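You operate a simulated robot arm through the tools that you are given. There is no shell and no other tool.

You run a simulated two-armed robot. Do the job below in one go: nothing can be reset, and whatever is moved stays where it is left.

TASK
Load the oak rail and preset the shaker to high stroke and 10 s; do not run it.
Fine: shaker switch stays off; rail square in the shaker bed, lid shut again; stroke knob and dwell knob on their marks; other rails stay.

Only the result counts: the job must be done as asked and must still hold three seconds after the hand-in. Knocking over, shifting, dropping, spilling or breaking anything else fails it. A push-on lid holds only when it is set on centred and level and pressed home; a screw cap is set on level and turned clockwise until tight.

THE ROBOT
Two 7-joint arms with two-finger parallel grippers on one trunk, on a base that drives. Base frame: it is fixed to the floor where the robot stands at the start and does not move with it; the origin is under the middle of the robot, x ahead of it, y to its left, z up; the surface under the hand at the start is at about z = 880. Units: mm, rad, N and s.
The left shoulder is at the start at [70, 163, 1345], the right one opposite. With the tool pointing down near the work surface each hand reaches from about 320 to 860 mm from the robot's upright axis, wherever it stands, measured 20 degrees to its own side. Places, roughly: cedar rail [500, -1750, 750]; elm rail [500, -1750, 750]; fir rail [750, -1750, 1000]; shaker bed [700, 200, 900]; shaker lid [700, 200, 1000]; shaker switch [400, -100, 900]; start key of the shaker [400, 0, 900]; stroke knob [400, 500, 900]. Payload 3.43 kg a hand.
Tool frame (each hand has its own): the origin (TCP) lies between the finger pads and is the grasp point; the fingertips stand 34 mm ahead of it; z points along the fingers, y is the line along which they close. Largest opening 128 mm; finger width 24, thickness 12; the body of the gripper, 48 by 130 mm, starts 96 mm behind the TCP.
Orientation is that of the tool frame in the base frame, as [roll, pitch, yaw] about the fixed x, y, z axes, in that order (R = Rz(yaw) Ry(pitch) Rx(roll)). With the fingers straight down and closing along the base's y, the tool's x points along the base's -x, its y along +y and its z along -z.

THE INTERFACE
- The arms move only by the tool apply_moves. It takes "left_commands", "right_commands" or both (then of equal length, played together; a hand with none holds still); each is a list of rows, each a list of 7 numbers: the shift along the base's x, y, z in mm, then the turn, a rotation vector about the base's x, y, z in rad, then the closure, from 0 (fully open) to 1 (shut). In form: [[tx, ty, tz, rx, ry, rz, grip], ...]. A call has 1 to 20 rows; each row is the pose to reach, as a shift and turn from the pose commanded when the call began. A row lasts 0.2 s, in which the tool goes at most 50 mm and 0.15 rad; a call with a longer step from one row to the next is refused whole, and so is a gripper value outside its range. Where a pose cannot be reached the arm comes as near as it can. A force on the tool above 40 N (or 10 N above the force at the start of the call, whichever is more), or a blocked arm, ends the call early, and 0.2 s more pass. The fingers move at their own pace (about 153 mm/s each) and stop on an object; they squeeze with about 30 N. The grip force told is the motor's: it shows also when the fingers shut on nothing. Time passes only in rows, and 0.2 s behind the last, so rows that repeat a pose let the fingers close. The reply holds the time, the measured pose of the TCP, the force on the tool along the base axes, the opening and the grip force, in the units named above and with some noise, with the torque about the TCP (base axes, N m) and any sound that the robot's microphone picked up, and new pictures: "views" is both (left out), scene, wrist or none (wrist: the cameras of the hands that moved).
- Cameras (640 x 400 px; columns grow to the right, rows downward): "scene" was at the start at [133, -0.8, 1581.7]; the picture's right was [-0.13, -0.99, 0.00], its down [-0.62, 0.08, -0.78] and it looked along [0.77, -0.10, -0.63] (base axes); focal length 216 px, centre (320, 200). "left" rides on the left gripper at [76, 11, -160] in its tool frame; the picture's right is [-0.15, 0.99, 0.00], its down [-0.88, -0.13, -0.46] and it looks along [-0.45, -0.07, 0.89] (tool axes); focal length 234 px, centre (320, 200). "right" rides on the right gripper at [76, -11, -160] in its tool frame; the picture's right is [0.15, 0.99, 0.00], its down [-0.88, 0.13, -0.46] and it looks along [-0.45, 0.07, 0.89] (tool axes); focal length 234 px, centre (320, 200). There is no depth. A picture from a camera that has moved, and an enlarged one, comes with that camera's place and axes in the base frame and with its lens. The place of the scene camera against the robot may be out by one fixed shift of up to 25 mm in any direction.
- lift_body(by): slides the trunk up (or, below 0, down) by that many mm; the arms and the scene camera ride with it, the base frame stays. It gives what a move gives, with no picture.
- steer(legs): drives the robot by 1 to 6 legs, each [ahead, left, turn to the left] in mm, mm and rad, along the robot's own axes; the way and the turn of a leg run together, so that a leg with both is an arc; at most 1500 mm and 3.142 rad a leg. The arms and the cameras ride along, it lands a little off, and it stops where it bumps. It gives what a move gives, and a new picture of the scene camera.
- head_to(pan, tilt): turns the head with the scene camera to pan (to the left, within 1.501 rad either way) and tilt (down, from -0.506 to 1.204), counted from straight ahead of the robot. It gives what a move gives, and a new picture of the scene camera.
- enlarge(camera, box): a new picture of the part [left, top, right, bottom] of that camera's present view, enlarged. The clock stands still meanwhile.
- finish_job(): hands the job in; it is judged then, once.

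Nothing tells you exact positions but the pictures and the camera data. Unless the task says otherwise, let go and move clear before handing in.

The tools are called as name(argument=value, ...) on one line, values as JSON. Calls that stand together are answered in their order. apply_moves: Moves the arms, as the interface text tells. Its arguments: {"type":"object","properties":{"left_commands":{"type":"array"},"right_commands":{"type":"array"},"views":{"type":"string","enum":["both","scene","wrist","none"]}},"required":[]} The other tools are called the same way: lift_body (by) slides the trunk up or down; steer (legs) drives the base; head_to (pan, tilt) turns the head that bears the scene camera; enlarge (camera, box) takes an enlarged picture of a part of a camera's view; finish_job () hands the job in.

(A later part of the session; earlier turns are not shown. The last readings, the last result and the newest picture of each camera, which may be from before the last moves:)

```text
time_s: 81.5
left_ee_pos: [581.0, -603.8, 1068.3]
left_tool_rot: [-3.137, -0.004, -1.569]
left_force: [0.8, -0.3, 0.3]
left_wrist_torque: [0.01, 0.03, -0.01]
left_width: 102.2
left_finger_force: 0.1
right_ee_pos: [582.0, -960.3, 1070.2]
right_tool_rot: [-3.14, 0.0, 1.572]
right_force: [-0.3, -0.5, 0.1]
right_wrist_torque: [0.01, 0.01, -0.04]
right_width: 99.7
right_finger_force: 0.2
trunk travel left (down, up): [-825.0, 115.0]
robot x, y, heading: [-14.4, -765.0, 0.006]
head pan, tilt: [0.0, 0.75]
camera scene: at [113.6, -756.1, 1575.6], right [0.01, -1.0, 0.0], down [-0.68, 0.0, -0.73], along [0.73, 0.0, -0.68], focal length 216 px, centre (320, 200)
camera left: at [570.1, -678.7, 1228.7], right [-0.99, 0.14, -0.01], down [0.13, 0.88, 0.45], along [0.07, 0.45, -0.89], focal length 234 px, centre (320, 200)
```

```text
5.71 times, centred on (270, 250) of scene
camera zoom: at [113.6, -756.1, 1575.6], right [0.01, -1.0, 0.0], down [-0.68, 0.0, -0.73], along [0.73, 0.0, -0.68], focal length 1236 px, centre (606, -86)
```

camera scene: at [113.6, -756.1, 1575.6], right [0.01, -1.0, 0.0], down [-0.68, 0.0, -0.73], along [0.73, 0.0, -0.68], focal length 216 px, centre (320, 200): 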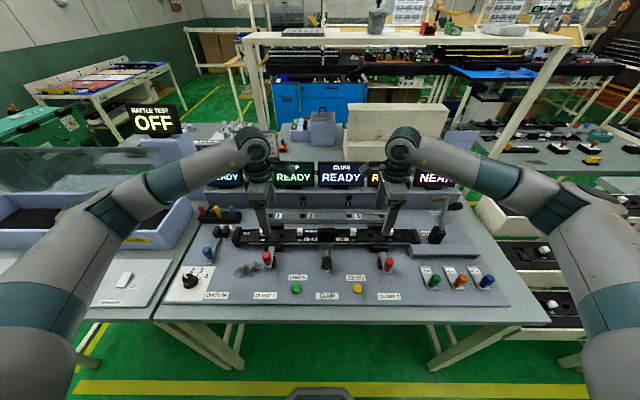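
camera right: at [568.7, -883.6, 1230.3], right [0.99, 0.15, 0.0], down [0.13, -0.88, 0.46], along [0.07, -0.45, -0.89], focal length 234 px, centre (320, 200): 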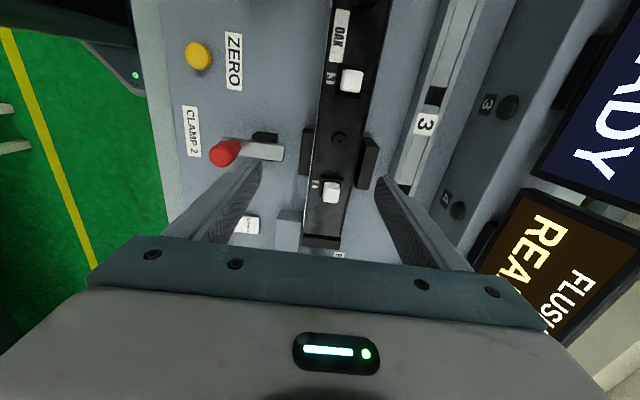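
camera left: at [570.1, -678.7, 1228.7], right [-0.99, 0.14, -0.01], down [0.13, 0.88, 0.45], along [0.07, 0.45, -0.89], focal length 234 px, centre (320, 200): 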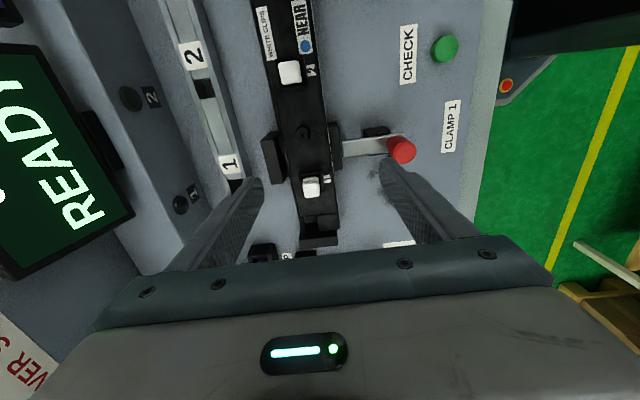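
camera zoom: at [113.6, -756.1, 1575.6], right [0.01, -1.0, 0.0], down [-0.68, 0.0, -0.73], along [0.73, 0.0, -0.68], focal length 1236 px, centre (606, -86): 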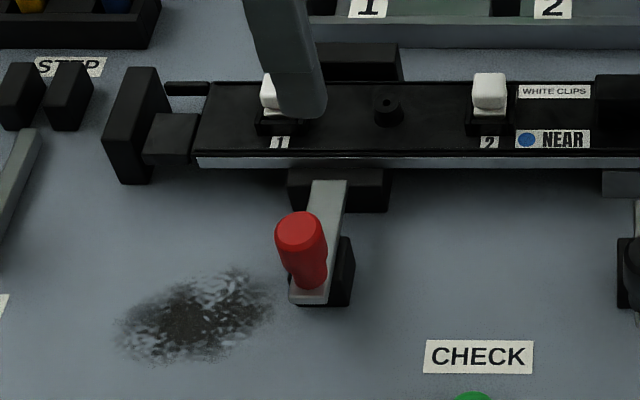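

The clamp is a slider: out was its stop and so released, and I've pushed it in. I'll pull clamp 1 back out to where it was, then try the rail again with a firmer, lower grip.

apply_moves(left_commands=[[-45, 6, 0, 0, 0, 0, 0.5], [-90, 12, 0, 0, 0, 0, 0.53], [-90, 12, -45, 0, 0, 0, 0.53], [-90, 12, -82, 0, 0, 0, 0.53], [-90, 12, -82, 0, 0, 0, 0.8], [-90, 12, -82, 0, 0, 0, 0.9], [-90, 12, -82, 0, 0, 0, 0.9], [-96, 12, -82, 0, 0, 0, 0.9], [-102, 12, -82, 0, 0, 0, 0.9], [-107, 12, -82, 0, 0, 0, 0.9], [-111, 12, -82, 0, 0, 0, 0.9]], views="both")

enlarge(camera="scene", box=[230, 215, 310, 285])

```text
time_s: 83.9
left_ee_pos: [469.5, -590.8, 988.6]
left_tool_rot: [-3.137, -0.006, -1.569]
left_force: [3.7, -6.5, -1.4]
left_wrist_torque: [-0.58, 0.45, 0.0]
left_width: 25.1
left_finger_force: 44.6
right_ee_pos: [581.1, -961.6, 1069.8]
right_tool_rot: [-3.14, 0.002, 1.571]
right_force: [0.3, 0.7, 0.9]
right_wrist_torque: [0.0, 0.03, 0.0]
right_width: 99.9
right_finger_force: 0.2
trunk travel left (down, up): [-825.0, 115.0]
robot x, y, heading: [-19.0, -768.4, 0.006]
head pan, tilt: [0.0, 0.75]
camera scene: at [113.9, -757.0, 1575.5], right [0.01, -1.0, 0.0], down [-0.68, 0.0, -0.73], along [0.73, 0.01, -0.68], focal length 216 px, centre (320, 200)
camera left: at [459.2, -666.0, 1147.8], right [-0.99, 0.14, -0.01], down [0.13, 0.88, 0.45], along [0.07, 0.45, -0.89], focal length 234 px, centre (320, 200)
```

scene: 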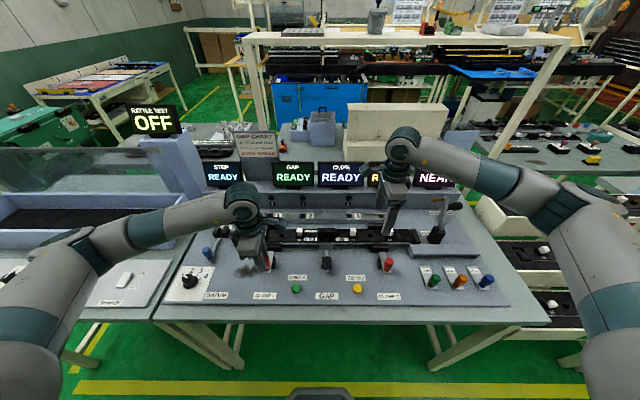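
left: 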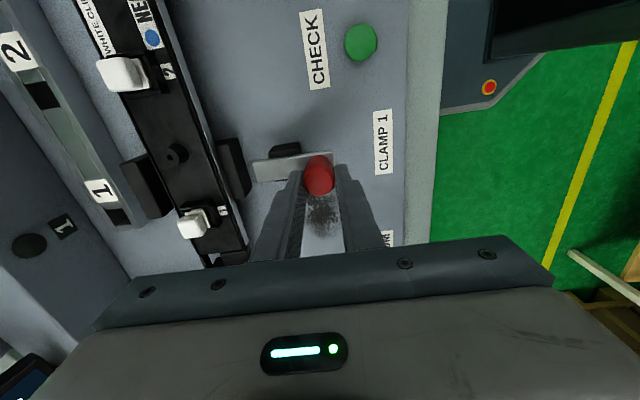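

```text
5.71 times, centred on (270, 250) of scene
camera zoom: at [113.9, -757.0, 1575.5], right [0.01, -1.0, 0.0], down [-0.68, 0.0, -0.73], along [0.73, 0.01, -0.68], focal length 1236 px, centre (606, -86)
```

zoom: 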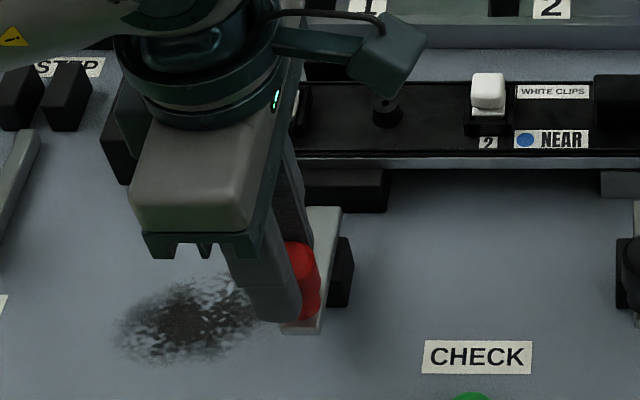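

apply_moves(left_commands=[[0, 0, 0, 0, 0, 0, 0.65], [0, 0, 0, 0, 0, 0, 0.6], [0, 0, 40, 0, 0, 0, 0.5], [0, 0, 80, 0, 0, 0, 0.22], [45, -20, 80, 0, 0, 0, 0.22], [85, -45, 80, 0, 0, 0, 0.22], [125, -70, 70, 0, 0, 0, 0.22], [131, -77, 40, 0, 0, 0, 0.22], [131, -77, 5, 0, 0, 0, 0.22], [131, -77, 5, 0, 0, 0, 0.22]], right_commands=[[0, 0, 0, 0, 0, 0, 0.22], [0, 0, 0, 0, 0, 0, 0.22], [0, 0, 0, 0, 0, 0, 0.22], [0, 0, 0, 0, 0, 0, 0.22], [5, 15, 0, 0, 0, 0, 0.22], [10, 30, 0, 0, 0, 0, 0.22], [15, 50, 0, 0, 0, 0, 0.22], [20, 68, -30, 0, 0, 0, 0.22], [20, 68, -75, 0, 0, 0, 0.22], [20, 68, -75, 0, 0, 0, 0.22]], views="wrist")

```text
time_s: 86.1
left_ee_pos: [601.9, -666.0, 991.5]
left_tool_rot: [-3.137, -0.004, -1.57]
left_force: [0.3, -0.1, -0.1]
left_wrist_torque: [0.01, -0.04, 0.0]
left_width: 99.8
left_finger_force: 0.0
right_ee_pos: [599.4, -892.7, 994.8]
right_tool_rot: [3.141, 0.003, 1.569]
right_force: [0.0, 0.3, -0.1]
right_wrist_torque: [0.01, -0.02, 0.01]
right_width: 99.8
right_finger_force: 0.1
trunk travel left (down, up): [-825.0, 115.0]
robot x, y, heading: [-16.1, -768.5, 0.008]
head pan, tilt: [0.0, 0.75]
camera right: at [587.7, -815.8, 1154.9], right [0.99, 0.15, 0.0], down [0.13, -0.88, 0.46], along [0.07, -0.45, -0.89], focal length 234 px, centre (320, 200)
camera left: at [590.9, -741.6, 1151.7], right [-0.99, 0.14, -0.01], down [0.13, 0.88, 0.45], along [0.07, 0.45, -0.89], focal length 234 px, centre (320, 200)
```

right: 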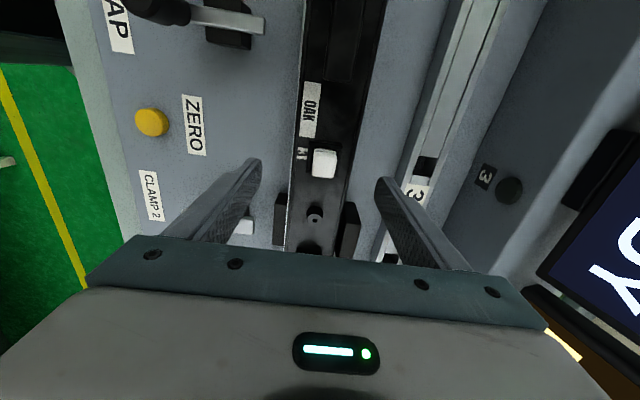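
left: 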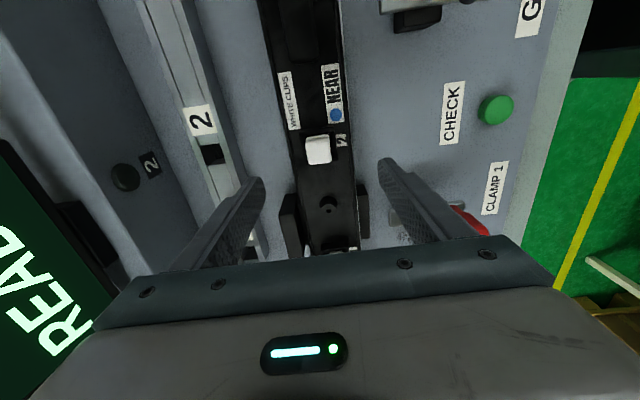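

apply_moves(left_commands=[[-1, 0, -25, 0, 0.003, 0, 0.22], [-1, 0, -45, 0, 0.003, 0, 0.22], [-1, 0, -49, 0, 0.003, 0, 0.22], [-1, 0, -53, 0, 0.003, 0, 0.22]], right_commands=[[1, 0, -28, 0, 0, 0, 0.22], [1, 0, -48, 0, 0, 0, 0.22], [1, 0, -52, 0, 0, 0, 0.22], [1, 0, -56, 0, 0, 0, 0.22]], views="none")

apply_moves(left_commands=[[0, 0, 0, 0, 0, 0, 0.5], [0, 0, 0, 0, 0, 0, 0.8], [0, 0, 0, 0, 0, 0, 1.0], [0, 0, 0, 0, 0, 0, 1.0]], right_commands=[[0, 0, 0, 0, 0, 0, 0.5], [0, 0, 0, 0, 0, 0, 0.8], [0, 0, 0, 0, 0, 0, 1.0], [0, 0, 0, 0, 0, 0, 1.0]], views="both")

apply_moves(left_commands=[[0, 0, 2, 0, 0, 0, 1.0], [0, 0, 4, 0, 0, 0, 1.0]], right_commands=[[0, 0, 2, 0, 0, 0, 1.0], [0, 0, 4, 0, 0, 0, 1.0]], views="wrist")

```text
time_s: 87.1
left_ee_pos: [600.2, -666.7, 939.4]
left_tool_rot: [-3.141, -0.002, -1.567]
left_force: [0.5, 0.0, 1.4]
left_wrist_torque: [-0.01, -0.02, -0.03]
left_width: 99.9
left_finger_force: 0.0
right_ee_pos: [601.1, -892.8, 938.9]
right_tool_rot: [-3.141, 0.001, 1.57]
right_force: [0.4, 0.4, 0.1]
right_wrist_torque: [0.04, 0.02, 0.0]
right_width: 99.8
right_finger_force: 0.0
trunk travel left (down, up): [-825.0, 115.0]
robot x, y, heading: [-18.7, -765.7, 0.005]
head pan, tilt: [0.0, 0.75]
```

```text
time_s: 88.1
left_ee_pos: [599.9, -666.6, 941.0]
left_tool_rot: [-3.141, -0.003, -1.568]
left_force: [-0.5, 0.7, 0.3]
left_wrist_torque: [0.19, 0.08, -0.11]
left_width: 59.6
left_finger_force: 30.4
right_ee_pos: [601.4, -892.8, 939.9]
right_tool_rot: [-3.142, 0.002, 1.57]
right_force: [0.7, 0.3, 0.5]
right_wrist_torque: [0.0, -0.13, 0.07]
right_width: 59.5
right_finger_force: 30.1
trunk travel left (down, up): [-825.0, 115.0]
robot x, y, heading: [-21.0, -768.1, 0.008]
head pan, tilt: [0.0, 0.75]
camera scene: at [113.1, -755.9, 1575.6], right [0.01, -1.0, 0.0], down [-0.68, 0.0, -0.73], along [0.73, 0.0, -0.68], focal length 216 px, centre (320, 200)
camera right: at [589.5, -815.9, 1098.9], right [0.99, 0.15, 0.0], down [0.13, -0.88, 0.46], along [0.07, -0.45, -0.89], focal length 234 px, centre (320, 200)
camera left: at [589.6, -741.4, 1099.3], right [-0.99, 0.14, 0.0], down [0.13, 0.88, 0.45], along [0.07, 0.45, -0.89], focal length 234 px, centre (320, 200)
```

scene: 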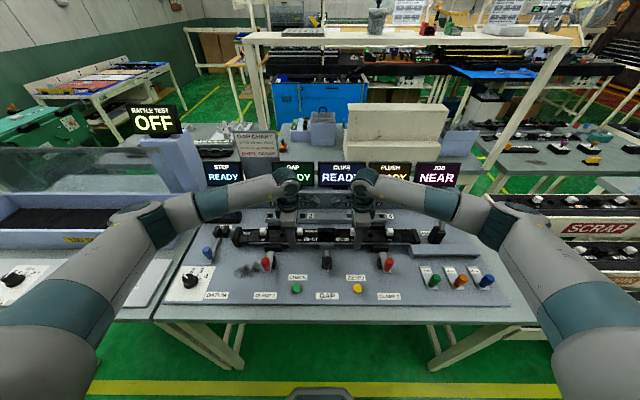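
right: 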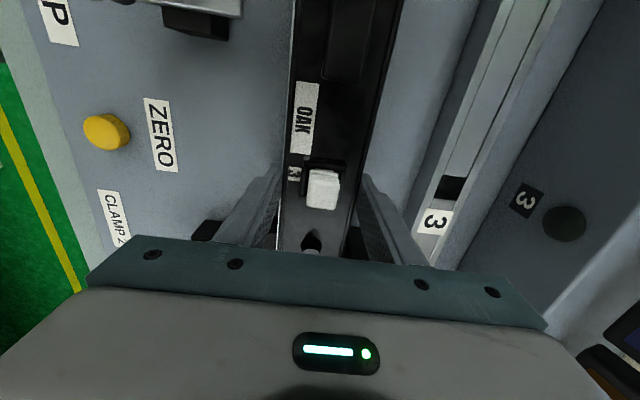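
left: 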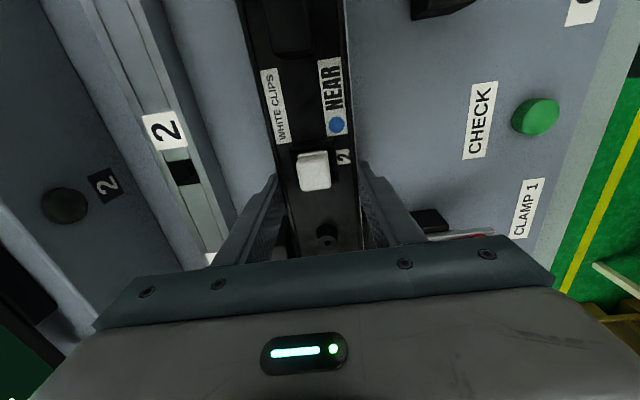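

```text
time_s: 88.7
left_ee_pos: [600.3, -665.0, 944.7]
left_tool_rot: [-3.137, -0.003, -1.566]
left_force: [5.2, 2.7, -6.8]
left_wrist_torque: [0.56, 0.26, 0.4]
left_width: 59.7
left_finger_force: 29.9
right_ee_pos: [601.5, -891.4, 942.9]
right_tool_rot: [-3.139, 0.002, 1.573]
right_force: [-5.2, -3.3, 3.2]
right_wrist_torque: [0.62, -0.29, 0.76]
right_width: 59.6
right_finger_force: 29.8
trunk travel left (down, up): [-825.0, 115.0]
robot x, y, heading: [-14.6, -765.5, 0.006]
head pan, tilt: [0.0, 0.75]
camera right: at [590.0, -815.1, 1103.0], right [0.99, 0.15, 0.0], down [0.13, -0.88, 0.46], along [0.07, -0.45, -0.89], focal length 234 px, centre (320, 200)
camera left: at [589.6, -740.8, 1103.7], right [-0.99, 0.14, 0.0], down [0.13, 0.88, 0.45], along [0.07, 0.45, -0.89], focal length 234 px, centre (320, 200)
```

right: 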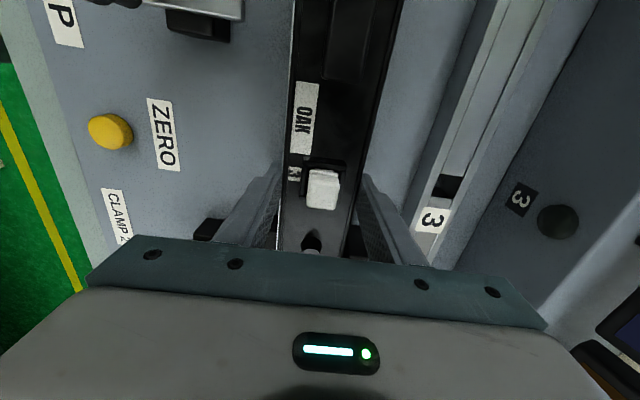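
left: 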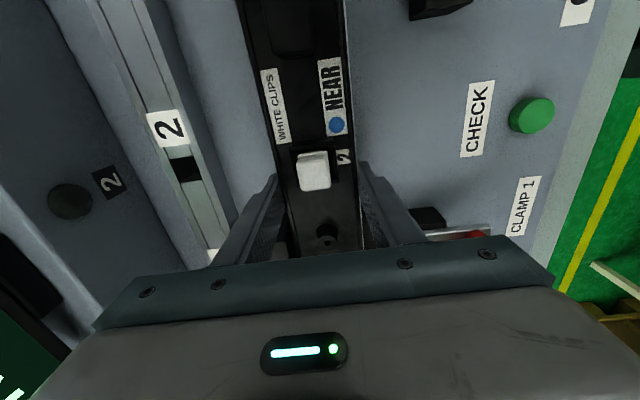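

This time the rail moves with the hands; the lower, firmer grip holds. I'll keep lifting in small steps and check that it doesn't slip.

apply_moves(left_commands=[[0, 0, 3, 0, 0, 0, 1.0], [0, 0, 6, 0, 0, 0, 1.0], [0, 0, 10, 0, 0, 0, 1.0], [0, 0, 15, 0, 0, 0, 1.0]], right_commands=[[0, 0, 3, 0, 0, 0, 1.0], [0, 0, 6, 0, 0, 0, 1.0], [0, 0, 10, 0, 0, 0, 1.0], [0, 0, 15, 0, 0, 0, 1.0]], views="both")

enlarge(camera="scene", box=[230, 200, 430, 280])

```text
time_s: 89.7
left_ee_pos: [601.5, -665.3, 959.6]
left_tool_rot: [-3.139, -0.002, -1.564]
left_force: [6.6, 10.6, -6.6]
left_wrist_torque: [0.62, -0.43, 0.72]
left_width: 59.5
left_finger_force: 30.4
right_ee_pos: [602.6, -891.7, 957.5]
right_tool_rot: [-3.139, 0.004, 1.57]
right_force: [-6.9, -11.5, 4.4]
right_wrist_torque: [0.64, 0.4, 0.88]
right_width: 59.9
right_finger_force: 29.9
trunk travel left (down, up): [-825.0, 115.0]
robot x, y, heading: [-18.8, -770.6, 0.008]
head pan, tilt: [0.0, 0.75]
camera scene: at [113.3, -756.0, 1575.6], right [0.01, -1.0, 0.0], down [-0.68, 0.0, -0.73], along [0.73, 0.0, -0.68], focal length 216 px, centre (320, 200)
camera right: at [591.1, -815.1, 1117.4], right [0.99, 0.15, 0.0], down [0.13, -0.88, 0.46], along [0.07, -0.45, -0.89], focal length 234 px, centre (320, 200)
camera left: at [590.1, -741.2, 1118.7], right [-0.99, 0.14, 0.0], down [0.12, 0.88, 0.45], along [0.07, 0.45, -0.89], focal length 234 px, centre (320, 200)
```

scene: 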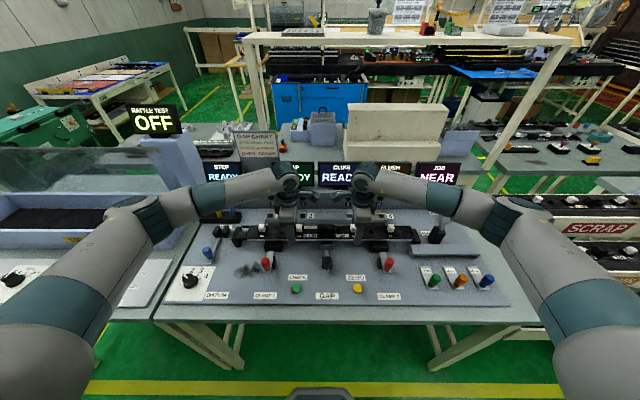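
right: 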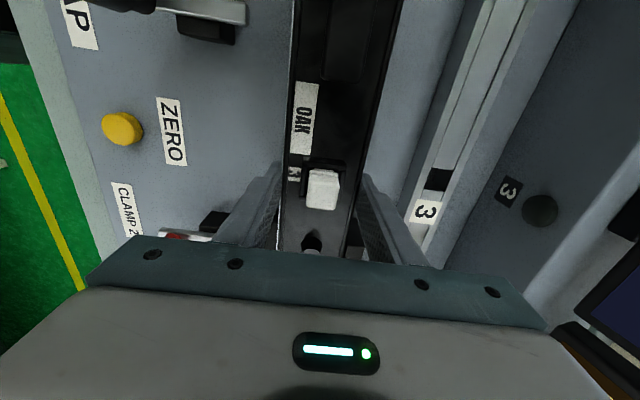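
left: 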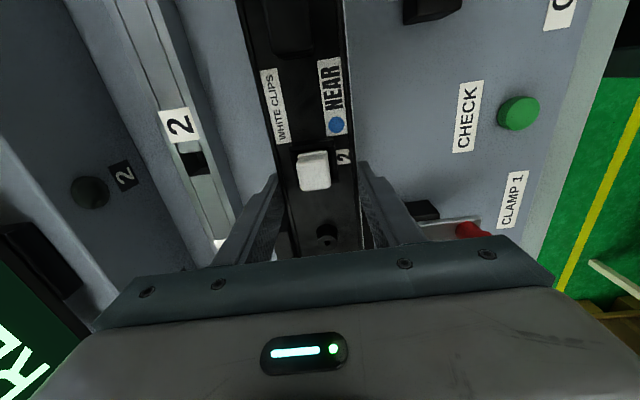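

```text
3.20 times, centred on (330, 240) of scene
camera zoom: at [113.3, -756.0, 1575.6], right [0.01, -1.0, 0.0], down [-0.68, 0.0, -0.73], along [0.73, 0.0, -0.68], focal length 692 px, centre (288, 72)
```

zoom: 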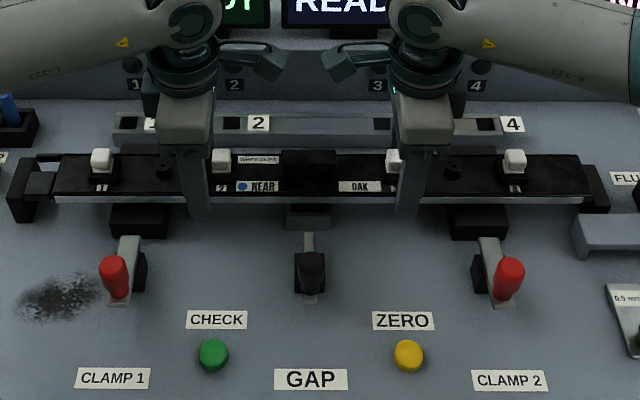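

The rail is clear of its seat and level between the hands. I'll ease the small internal squeeze and lift it well above everything.

apply_moves(left_commands=[[0, 1, 10, 0, 0, 0, 1.0], [0, 1, 30, 0, 0, 0, 1.0], [-5, 1, 55, 0, 0, 0, 1.0], [-10, 1, 80, 0, 0, 0, 1.0], [-15, 1, 105, 0, 0, 0, 1.0], [-20, 1, 130, 0, 0, 0, 1.0], [-25, 1, 155, 0, 0, 0, 1.0], [-30, 1, 175, 0, 0, 0, 1.0], [-30, 1, 175, 0, 0, 0, 1.0]], right_commands=[[0, -1, 10, 0, 0, 0, 1.0], [0, -1, 30, 0, 0, 0, 1.0], [-5, -1, 55, 0, 0, 0, 1.0], [-10, -1, 80, 0, 0, 0, 1.0], [-15, -1, 105, 0, 0, 0, 1.0], [-20, -1, 130, 0, 0, 0, 1.0], [-25, -1, 155, 0, 0, 0, 1.0], [-30, -1, 175, 0, 0, 0, 1.0], [-30, -1, 175, 0, 0, 0, 1.0]], views="both")

```text
time_s: 91.7
left_ee_pos: [570.5, -666.5, 1133.8]
left_tool_rot: [-3.139, -0.008, -1.571]
left_force: [-3.1, -18.6, 3.0]
left_wrist_torque: [-0.78, 0.13, -0.57]
left_width: 59.6
left_finger_force: 29.7
right_ee_pos: [569.2, -893.2, 1133.9]
right_tool_rot: [-3.14, 0.0, 1.57]
right_force: [4.6, 17.3, -6.4]
right_wrist_torque: [-0.27, -0.13, -0.49]
right_width: 59.8
right_finger_force: 30.1
trunk travel left (down, up): [-825.0, 115.0]
robot x, y, heading: [-12.2, -767.3, 0.007]
head pan, tilt: [0.0, 0.75]
camera scene: at [114.0, -756.0, 1575.5], right [0.01, -1.0, 0.0], down [-0.68, 0.0, -0.73], along [0.73, 0.0, -0.68], focal length 216 px, centre (320, 200)
camera right: at [557.6, -816.4, 1293.5], right [0.99, 0.15, 0.0], down [0.13, -0.88, 0.46], along [0.07, -0.45, -0.89], focal length 234 px, centre (320, 200)
camera left: at [559.2, -740.5, 1293.5], right [-0.99, 0.15, 0.0], down [0.13, 0.88, 0.45], along [0.07, 0.45, -0.89], focal length 234 px, centre (320, 200)
```

scene: 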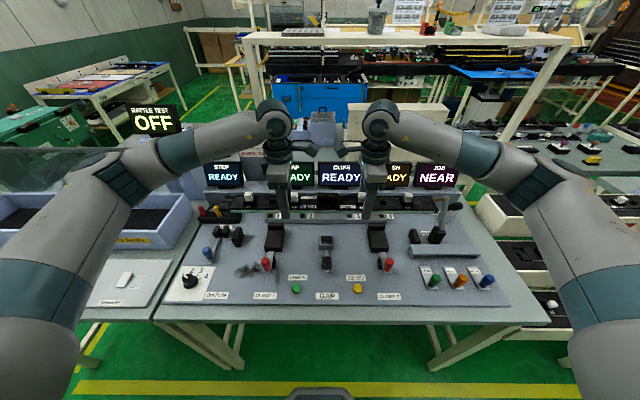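
right: 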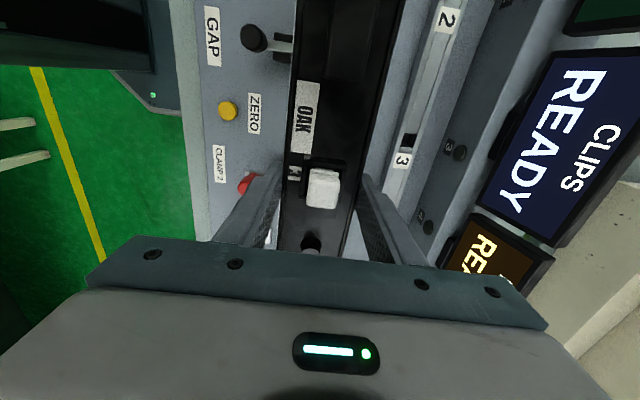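
left: 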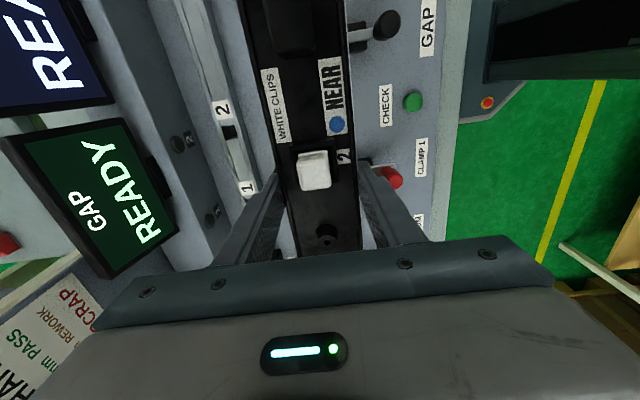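

apply_moves(left_commands=[[0, -0.6, 0, 0, 0, 0, 1.0], [0, -0.6, 0, 0, 0, 0, 1.0]], right_commands=[[0, 0.6, 0, 0, 0, 0, 1.0], [0, 0.6, 0, 0, 0, 0, 1.0]], views="none")

steer(legs=[[0, 400, 0]])

```text
time_s: 92.3
left_ee_pos: [570.3, -666.7, 1133.5]
left_tool_rot: [-3.141, -0.004, -1.567]
left_force: [-0.6, -14.5, -1.1]
left_wrist_torque: [-0.68, 0.24, -0.42]
left_width: 59.6
left_finger_force: 29.6
right_ee_pos: [569.0, -891.9, 1134.2]
right_tool_rot: [-3.14, 0.0, 1.573]
right_force: [1.6, 14.1, -3.9]
right_wrist_torque: [0.37, -0.22, 0.02]
right_width: 59.8
right_finger_force: 29.8
trunk travel left (down, up): [-825.0, 115.0]
robot x, y, heading: [-17.1, -768.6, 0.002]
head pan, tilt: [0.0, 0.75]
```

```text
time_s: 94.8
left_ee_pos: [571.6, -274.7, 1133.5]
left_tool_rot: [-3.139, -0.004, -1.579]
left_force: [1.1, -7.3, -5.9]
left_wrist_torque: [0.31, 0.11, 0.04]
left_width: 59.9
left_finger_force: 29.7
right_ee_pos: [568.3, -501.8, 1131.7]
right_tool_rot: [-3.14, 0.002, 1.561]
right_force: [-1.3, 7.4, 2.5]
right_wrist_torque: [0.64, -0.12, 0.25]
right_width: 59.6
right_finger_force: 30.2
trunk travel left (down, up): [-825.0, 115.0]
robot x, y, heading: [-17.0, -369.1, -0.004]
head pan, tilt: [0.0, 0.75]
camera scene: at [113.1, -359.5, 1575.6], right [0.0, -1.0, 0.0], down [-0.68, 0.0, -0.73], along [0.73, 0.0, -0.68], focal length 216 px, centre (320, 200)
```

scene: 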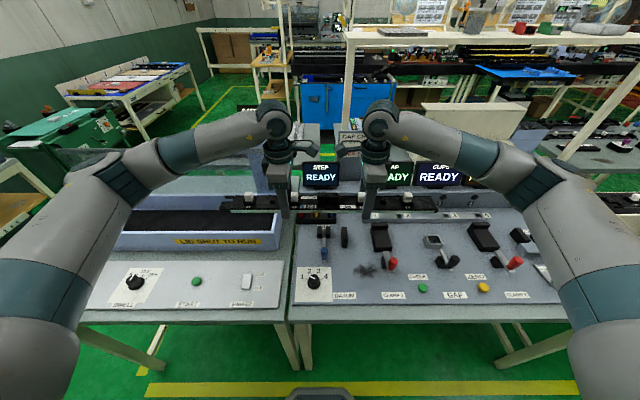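

steer(legs=[[0, 555, 0.004]])

head_to(pan=0.0, tilt=0.8)

enlarge(camera="scene", box=[160, 130, 480, 290])

```text
time_s: 97.9
left_ee_pos: [565.2, 283.5, 1134.3]
left_tool_rot: [-3.14, -0.003, -1.557]
left_force: [-0.9, -0.2, -1.3]
left_wrist_torque: [-0.01, 0.11, -0.18]
left_width: 59.4
left_finger_force: 30.3
right_ee_pos: [566.9, 55.9, 1131.8]
right_tool_rot: [-3.14, 0.002, 1.582]
right_force: [1.1, 1.0, -1.5]
right_wrist_torque: [-0.03, -0.1, -0.03]
right_width: 59.6
right_finger_force: 30.3
trunk travel left (down, up): [-825.0, 115.0]
robot x, y, heading: [-20.1, 174.9, 0.017]
head pan, tilt: [0.0, 0.75]
camera scene: at [109.6, 188.1, 1575.6], right [0.02, -1.0, 0.0], down [-0.68, -0.01, -0.73], along [0.73, 0.01, -0.68], focal length 216 px, centre (320, 200)
```

scene: 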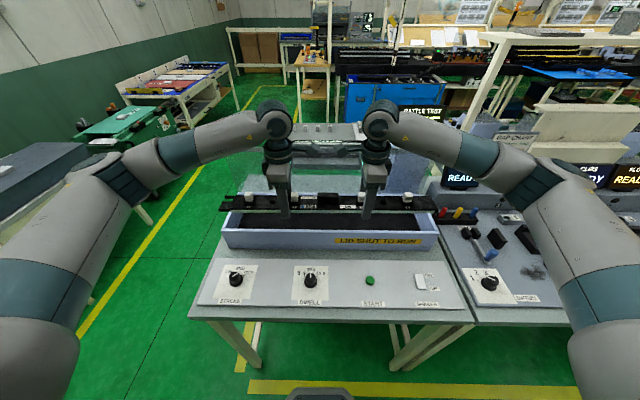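

```text
time_s: 98.5
left_ee_pos: [565.4, 283.0, 1134.6]
left_tool_rot: [-3.14, -0.005, -1.558]
left_force: [-0.3, -1.1, -1.6]
left_wrist_torque: [0.02, 0.03, -0.05]
left_width: 59.3
left_finger_force: 30.0
right_ee_pos: [568.4, 56.5, 1133.3]
right_tool_rot: [-3.14, 0.0, 1.581]
right_force: [0.6, 0.9, -1.4]
right_wrist_torque: [0.04, -0.02, -0.07]
right_width: 59.5
right_finger_force: 29.8
trunk travel left (down, up): [-825.0, 115.0]
robot x, y, heading: [-20.2, 176.0, 0.019]
head pan, tilt: [0.0, 0.799]
camera scene: at [107.4, 189.1, 1571.6], right [0.02, -1.0, 0.0], down [-0.72, -0.01, -0.7], along [0.7, 0.01, -0.72], focal length 216 px, centre (320, 200)
```

scene: 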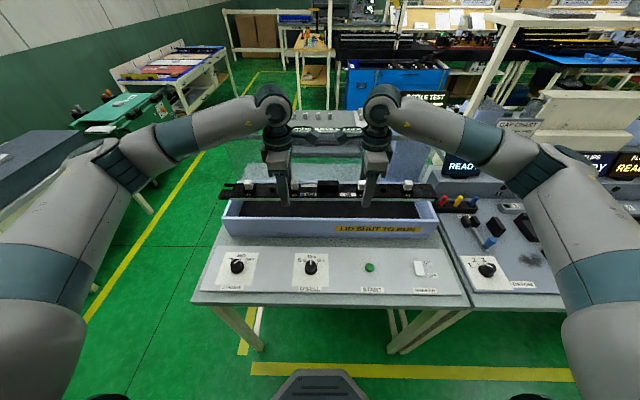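

```text
2.00 times, centred on (320, 210) of scene
camera zoom: at [107.4, 189.1, 1571.6], right [0.02, -1.0, 0.0], down [-0.72, -0.01, -0.7], along [0.7, 0.01, -0.72], focal length 433 px, centre (320, 180)
```

zoom: 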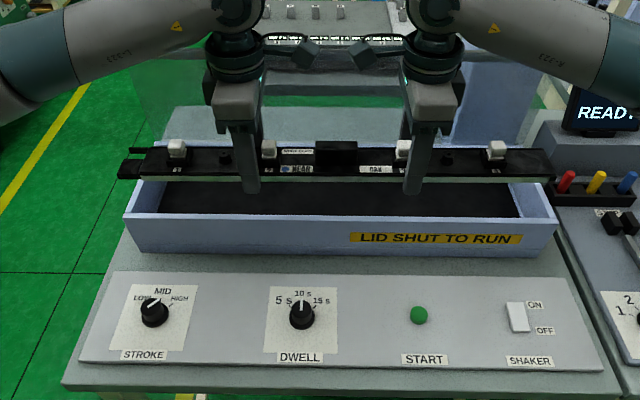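

The rail hovers over the bed with a slight yaw of about 0.013 rad. I'll square it up, shift it 16 mm right and bring it forward over the bed, then check the gaps with the wrist cameras.

apply_moves(left_commands=[[15, -3, 0, 0, 0, -0.004, 1.0], [30, -6, 0, 0, 0, -0.008, 1.0], [45, -9, 0, 0, 0, -0.013, 1.0], [60, -12, 0, 0, 0, -0.013, 1.0], [75, -15, 0, 0, 0, -0.013, 1.0], [90, -16, 0, 0, 0, -0.013, 1.0], [105, -16, 0, 0, 0, -0.013, 1.0], [110, -16, 0, 0, 0, -0.013, 1.0], [110, -16, 0, 0, 0, -0.013, 1.0]], right_commands=[[14, -3, 0, 0, 0, -0.004, 1.0], [28, -6, 0, 0, 0, -0.008, 1.0], [42, -9, 0, 0, 0, -0.013, 1.0], [57, -12, 0, 0, 0, -0.013, 1.0], [72, -15, 0, 0, 0, -0.013, 1.0], [87, -16, 0, 0, 0, -0.013, 1.0], [102, -16, 0, 0, 0, -0.013, 1.0], [107, -16, 0, 0, 0, -0.013, 1.0], [107, -16, 0, 0, 0, -0.013, 1.0]], views="both")

enlarge(camera="scene", box=[160, 110, 480, 270])

```text
time_s: 100.5
left_ee_pos: [675.6, 266.9, 1134.6]
left_tool_rot: [-3.141, -0.007, -1.573]
left_force: [-4.2, -6.1, 0.2]
left_wrist_torque: [-0.68, 0.0, -0.59]
left_width: 59.8
left_finger_force: 29.6
right_ee_pos: [675.4, 41.0, 1133.2]
right_tool_rot: [3.141, 0.0, 1.564]
right_force: [5.0, 6.0, -3.7]
right_wrist_torque: [0.23, -0.04, -0.39]
right_width: 59.6
right_finger_force: 29.5
trunk travel left (down, up): [-825.0, 115.0]
robot x, y, heading: [-22.0, 175.5, 0.021]
head pan, tilt: [0.0, 0.799]
camera scene: at [107.2, 188.9, 1571.6], right [0.02, -1.0, 0.0], down [-0.72, -0.01, -0.7], along [0.7, 0.01, -0.72], focal length 216 px, centre (320, 200)
camera right: at [663.9, 116.6, 1292.1], right [0.99, 0.14, 0.0], down [0.13, -0.88, 0.46], along [0.06, -0.45, -0.89], focal length 234 px, centre (320, 200)
camera left: at [664.1, 192.7, 1293.9], right [-0.99, 0.15, 0.0], down [0.13, 0.88, 0.45], along [0.07, 0.45, -0.89], focal length 234 px, centre (320, 200)
```

scene: 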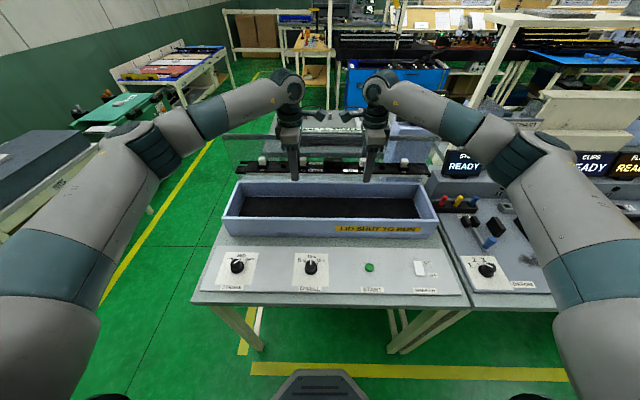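
right: 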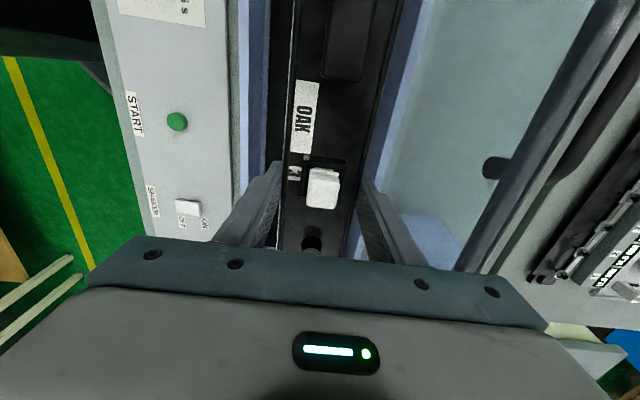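
left: 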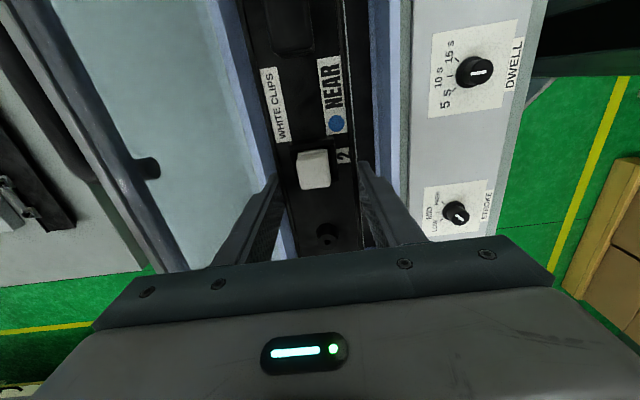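

```text
2.00 times, centred on (320, 190) of scene
camera zoom: at [107.2, 188.9, 1571.6], right [0.02, -1.0, 0.0], down [-0.72, -0.01, -0.7], along [0.7, 0.01, -0.72], focal length 433 px, centre (320, 220)
```

zoom: 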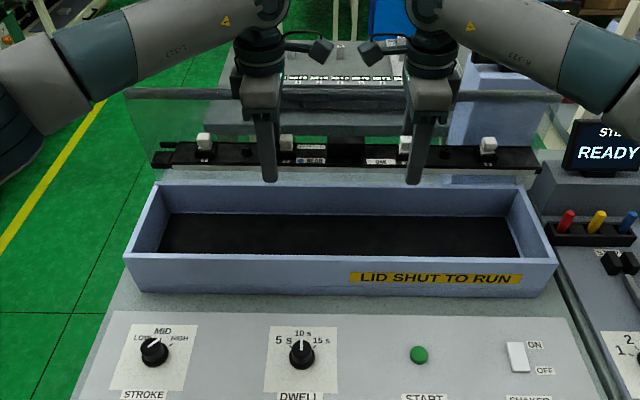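

The bed spans about x = 586 to 767 with its centre near y = 148, and the rail is centred over it. I'll lower it to just inside the walls and check the clearances.

apply_moves(left_commands=[[0, 1, -20, 0, 0, 0, 1.0], [0, 2, -45, 0, 0, 0, 1.0], [0, 3, -70, 0, 0, 0, 1.0], [0, 4, -95, 0, 0, 0, 1.0], [0, 4, -120, 0, 0, 0, 1.0], [0, 4, -140, 0, 0, 0, 1.0], [0, 4, -150, 0, 0, 0, 1.0], [0, 4, -150, 0, 0, 0, 1.0]], right_commands=[[0, 1, -20, 0, 0, 0.005, 1.0], [0, 2, -45, 0, 0, 0.005, 1.0], [0, 3, -70, 0, 0, 0.005, 1.0], [0, 4, -95, 0, 0, 0.005, 1.0], [0, 4, -120, 0, 0, 0.005, 1.0], [0, 4, -140, 0, 0, 0.005, 1.0], [0, 4, -150, 0, 0, 0.005, 1.0], [0, 4, -150, 0, 0, 0.005, 1.0]], views="both")

enlarge(camera="scene", box=[200, 140, 460, 260])

```text
time_s: 102.3
left_ee_pos: [674.5, 272.3, 983.5]
left_tool_rot: [-3.14, -0.001, -1.57]
left_force: [4.8, -6.0, -4.5]
left_wrist_torque: [0.09, -0.41, 0.59]
left_width: 59.5
left_finger_force: 30.1
right_ee_pos: [676.5, 44.5, 984.1]
right_tool_rot: [3.14, 0.0, 1.572]
right_force: [-4.3, 6.7, 1.8]
right_wrist_torque: [0.67, 0.37, 0.59]
right_width: 59.3
right_finger_force: 30.3
trunk travel left (down, up): [-825.0, 115.0]
robot x, y, heading: [-19.8, 175.7, 0.018]
head pan, tilt: [0.0, 0.799]
camera scene: at [107.3, 189.0, 1571.6], right [0.02, -1.0, 0.0], down [-0.72, -0.01, -0.7], along [0.7, 0.01, -0.72], focal length 216 px, centre (320, 200)
camera right: at [665.1, 121.1, 1143.0], right [0.99, 0.15, 0.0], down [0.13, -0.88, 0.46], along [0.07, -0.45, -0.89], focal length 234 px, centre (320, 200)
camera left: at [664.7, 197.3, 1143.4], right [-0.99, 0.15, 0.0], down [0.13, 0.88, 0.45], along [0.07, 0.45, -0.89], focal length 234 px, centre (320, 200)
```

scene: 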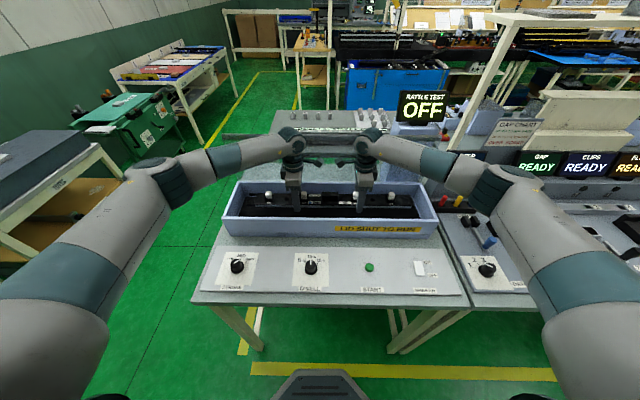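
right: 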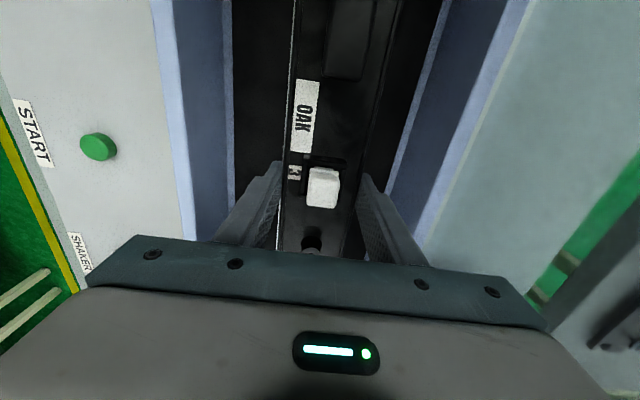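
left: 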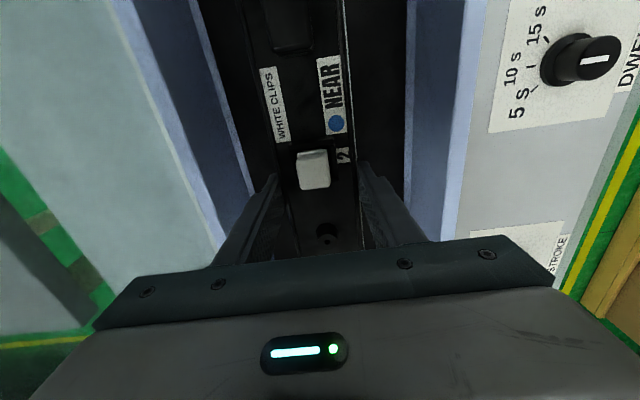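

```text
2.46 times, centred on (330, 200) of scene
camera zoom: at [107.3, 189.0, 1571.6], right [0.02, -1.0, 0.0], down [-0.72, -0.01, -0.7], along [0.7, 0.01, -0.72], focal length 533 px, centre (295, 200)
```

zoom: 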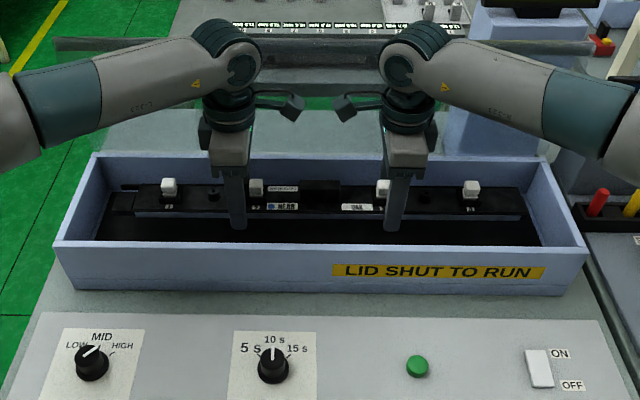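

The rail sits well inside the walls. I'll keep lowering gently until it touches the mat.

apply_moves(left_commands=[[0, 0, -12, 0, 0, 0, 1.0], [0, 0, -24, 0, 0, 0, 1.0], [0, 0, -34, 0, 0, 0, 1.0], [0, 0, -34, 0, 0, 0, 1.0]], right_commands=[[0, 0, -12, 0, 0, 0, 1.0], [0, 0, -24, 0, 0, 0, 1.0], [0, 0, -34, 0, 0, 0, 1.0], [0, 0, -34, 0, 0, 0, 1.0]], views="none")

apply_moves(left_commands=[[0, 0, -3, 0, 0, 0, 1.0], [0, 0, -6, 0, 0, 0, 1.0], [0, 0, -9, 0, 0, 0, 1.0]], right_commands=[[0, 0, -3, 0, 0, 0, 1.0], [0, 0, -6, 0, 0, 0, 1.0], [0, 0, -9, 0, 0, 0, 1.0]], views="scene")

enlarge(camera="scene", box=[200, 140, 460, 260])

```text
time_s: 103.3
left_ee_pos: [675.0, 271.7, 949.2]
left_tool_rot: [-3.14, -0.002, -1.57]
left_force: [-7.1, 1.3, 4.5]
left_wrist_torque: [-0.77, 0.12, -0.72]
left_width: 59.9
left_finger_force: 29.7
right_ee_pos: [675.4, 43.7, 950.3]
right_tool_rot: [-3.141, 0.004, 1.57]
right_force: [6.0, -1.7, -7.7]
right_wrist_torque: [-0.72, -0.14, -0.76]
right_width: 59.5
right_finger_force: 30.0
trunk travel left (down, up): [-825.0, 115.0]
robot x, y, heading: [-18.6, 174.8, 0.014]
head pan, tilt: [0.0, 0.799]
```

```text
time_s: 104.1
left_ee_pos: [675.3, 272.2, 944.2]
left_tool_rot: [-3.135, -0.001, -1.572]
left_force: [-1.6, 9.9, 25.6]
left_wrist_torque: [1.09, 1.11, -1.65]
left_width: 59.4
left_finger_force: 30.2
right_ee_pos: [674.2, 44.7, 944.3]
right_tool_rot: [3.136, -0.001, 1.571]
right_force: [14.6, -7.5, 12.5]
right_wrist_torque: [0.8, -0.07, -0.91]
right_width: 59.6
right_finger_force: 29.5
trunk travel left (down, up): [-825.0, 115.0]
robot x, y, heading: [-19.2, 178.6, 0.017]
head pan, tilt: [0.0, 0.799]
camera scene: at [104.1, 188.9, 1572.7], right [0.02, -1.0, 0.0], down [-0.72, -0.01, -0.7], along [0.7, 0.01, -0.72], focal length 216 px, centre (320, 200)
```

scene: 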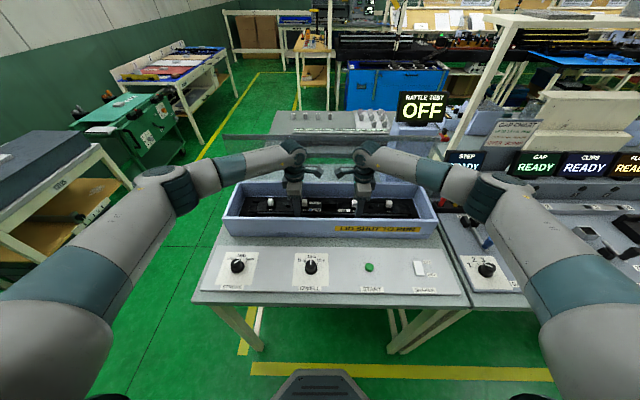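

```text
2.46 times, centred on (330, 200) of scene
camera zoom: at [104.1, 188.9, 1572.7], right [0.02, -1.0, 0.0], down [-0.72, -0.01, -0.7], along [0.7, 0.01, -0.72], focal length 533 px, centre (295, 200)
```

zoom: 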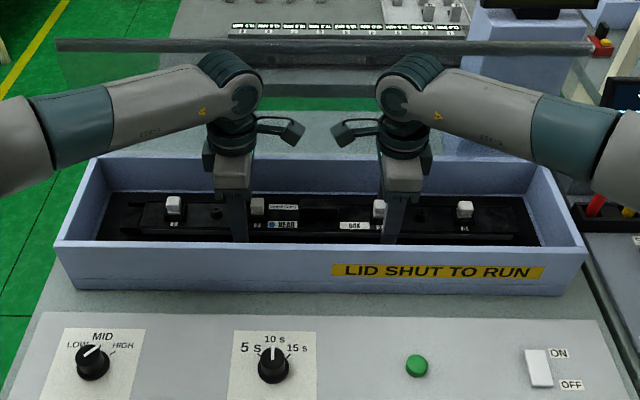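

enlarge(camera="scene", box=[220, 170, 340, 245])

enlarge(camera="scene", box=[330, 170, 450, 245])

enlarge(camera="left", box=[180, 0, 460, 200])

enlarge(camera="right", box=[180, 0, 460, 200])

```text
5.33 times, centred on (280, 208) of scene
camera zoom: at [104.1, 188.9, 1572.7], right [0.02, -1.0, 0.0], down [-0.72, -0.01, -0.7], along [0.7, 0.01, -0.72], focal length 1154 px, centre (533, 160)
```

zoom: 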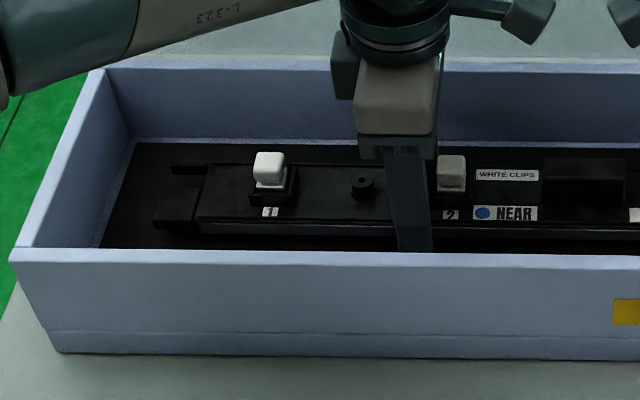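

```text
5.33 times, centred on (390, 208) of scene
camera zoom: at [104.1, 188.9, 1572.7], right [0.02, -1.0, 0.0], down [-0.72, -0.01, -0.7], along [0.7, 0.01, -0.72], focal length 1154 px, centre (-53, 160)
```

zoom: 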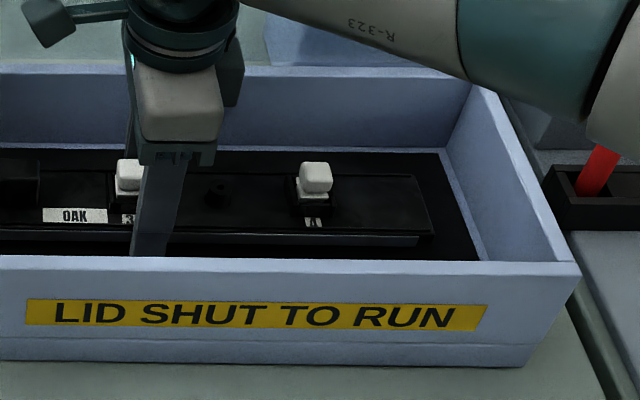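

```text
2.00 times, centred on (320, 100) of left
camera zoom: at [664.0, 197.5, 1103.5], right [-0.99, 0.15, -0.01], down [0.13, 0.88, 0.45], along [0.07, 0.45, -0.89], focal length 468 px, centre (320, 400)
```

zoom: 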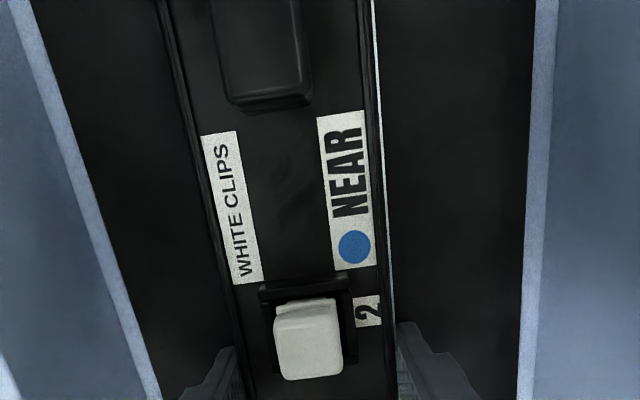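

```text
2.00 times, centred on (320, 100) of right
camera zoom: at [661.1, 120.8, 1104.4], right [0.99, 0.15, 0.01], down [0.13, -0.88, 0.46], along [0.07, -0.45, -0.89], focal length 468 px, centre (320, 400)
```

zoom: 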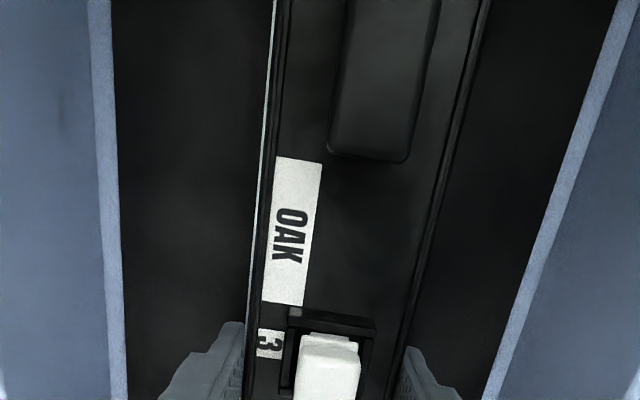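

The rail is down and nearly centred on the mat, about 4 mm rearward and 5 mm right of middle. I'll raise it a touch, shift it, and set it down again.

apply_moves(left_commands=[[0, 0, 5, 0, 0, 0, 1.0], [0, 0, 9, 0, 0, 0, 1.0], [-2, 2.5, 9, 0, 0, 0, 1.0], [-4, 5, 9, 0, 0, 0, 1.0], [-4, 5, 9, 0, 0, 0, 1.0]], right_commands=[[0, 0, 5, 0, 0, 0, 1.0], [0, 0, 9, 0, 0, 0, 1.0], [-1.5, 2.5, 9, 0, 0, 0, 1.0], [-3, 5, 9, 0, 0, 0, 1.0], [-3, 5, 9, 0, 0, 0, 1.0]], views="none")

apply_moves(left_commands=[[0, 0, -4, 0, 0, 0, 1.0], [0, 0, -7, 0, 0, 0, 1.0]], right_commands=[[0, 0, -4, 0, 0, 0, 1.0], [0, 0, -7, 0, 0, 0, 1.0]], views="none")

```text
time_s: 105.3
left_ee_pos: [670.1, 277.1, 948.2]
left_tool_rot: [-3.14, -0.002, -1.571]
left_force: [5.9, 10.3, -6.1]
left_wrist_torque: [0.63, -0.21, 0.68]
left_width: 59.5
left_finger_force: 30.2
right_ee_pos: [671.2, 49.8, 947.4]
right_tool_rot: [-3.14, 0.002, 1.574]
right_force: [-5.8, -10.6, 3.5]
right_wrist_torque: [0.38, 0.17, 0.64]
right_width: 59.8
right_finger_force: 29.8
trunk travel left (down, up): [-825.0, 115.0]
robot x, y, heading: [-22.4, 175.9, 0.02]
head pan, tilt: [0.0, 0.799]
```

```text
time_s: 105.9
left_ee_pos: [671.2, 276.4, 946.2]
left_tool_rot: [-3.137, -0.005, -1.57]
left_force: [5.8, 12.1, -0.4]
left_wrist_torque: [0.13, -0.04, 0.69]
left_width: 59.6
left_finger_force: 30.0
right_ee_pos: [671.0, 49.2, 943.7]
right_tool_rot: [3.139, 0.001, 1.574]
right_force: [-4.8, -13.9, 15.7]
right_wrist_torque: [-0.36, 0.73, 0.86]
right_width: 59.6
right_finger_force: 29.8
trunk travel left (down, up): [-825.0, 115.0]
robot x, y, heading: [-19.8, 178.6, 0.017]
head pan, tilt: [0.0, 0.799]
```

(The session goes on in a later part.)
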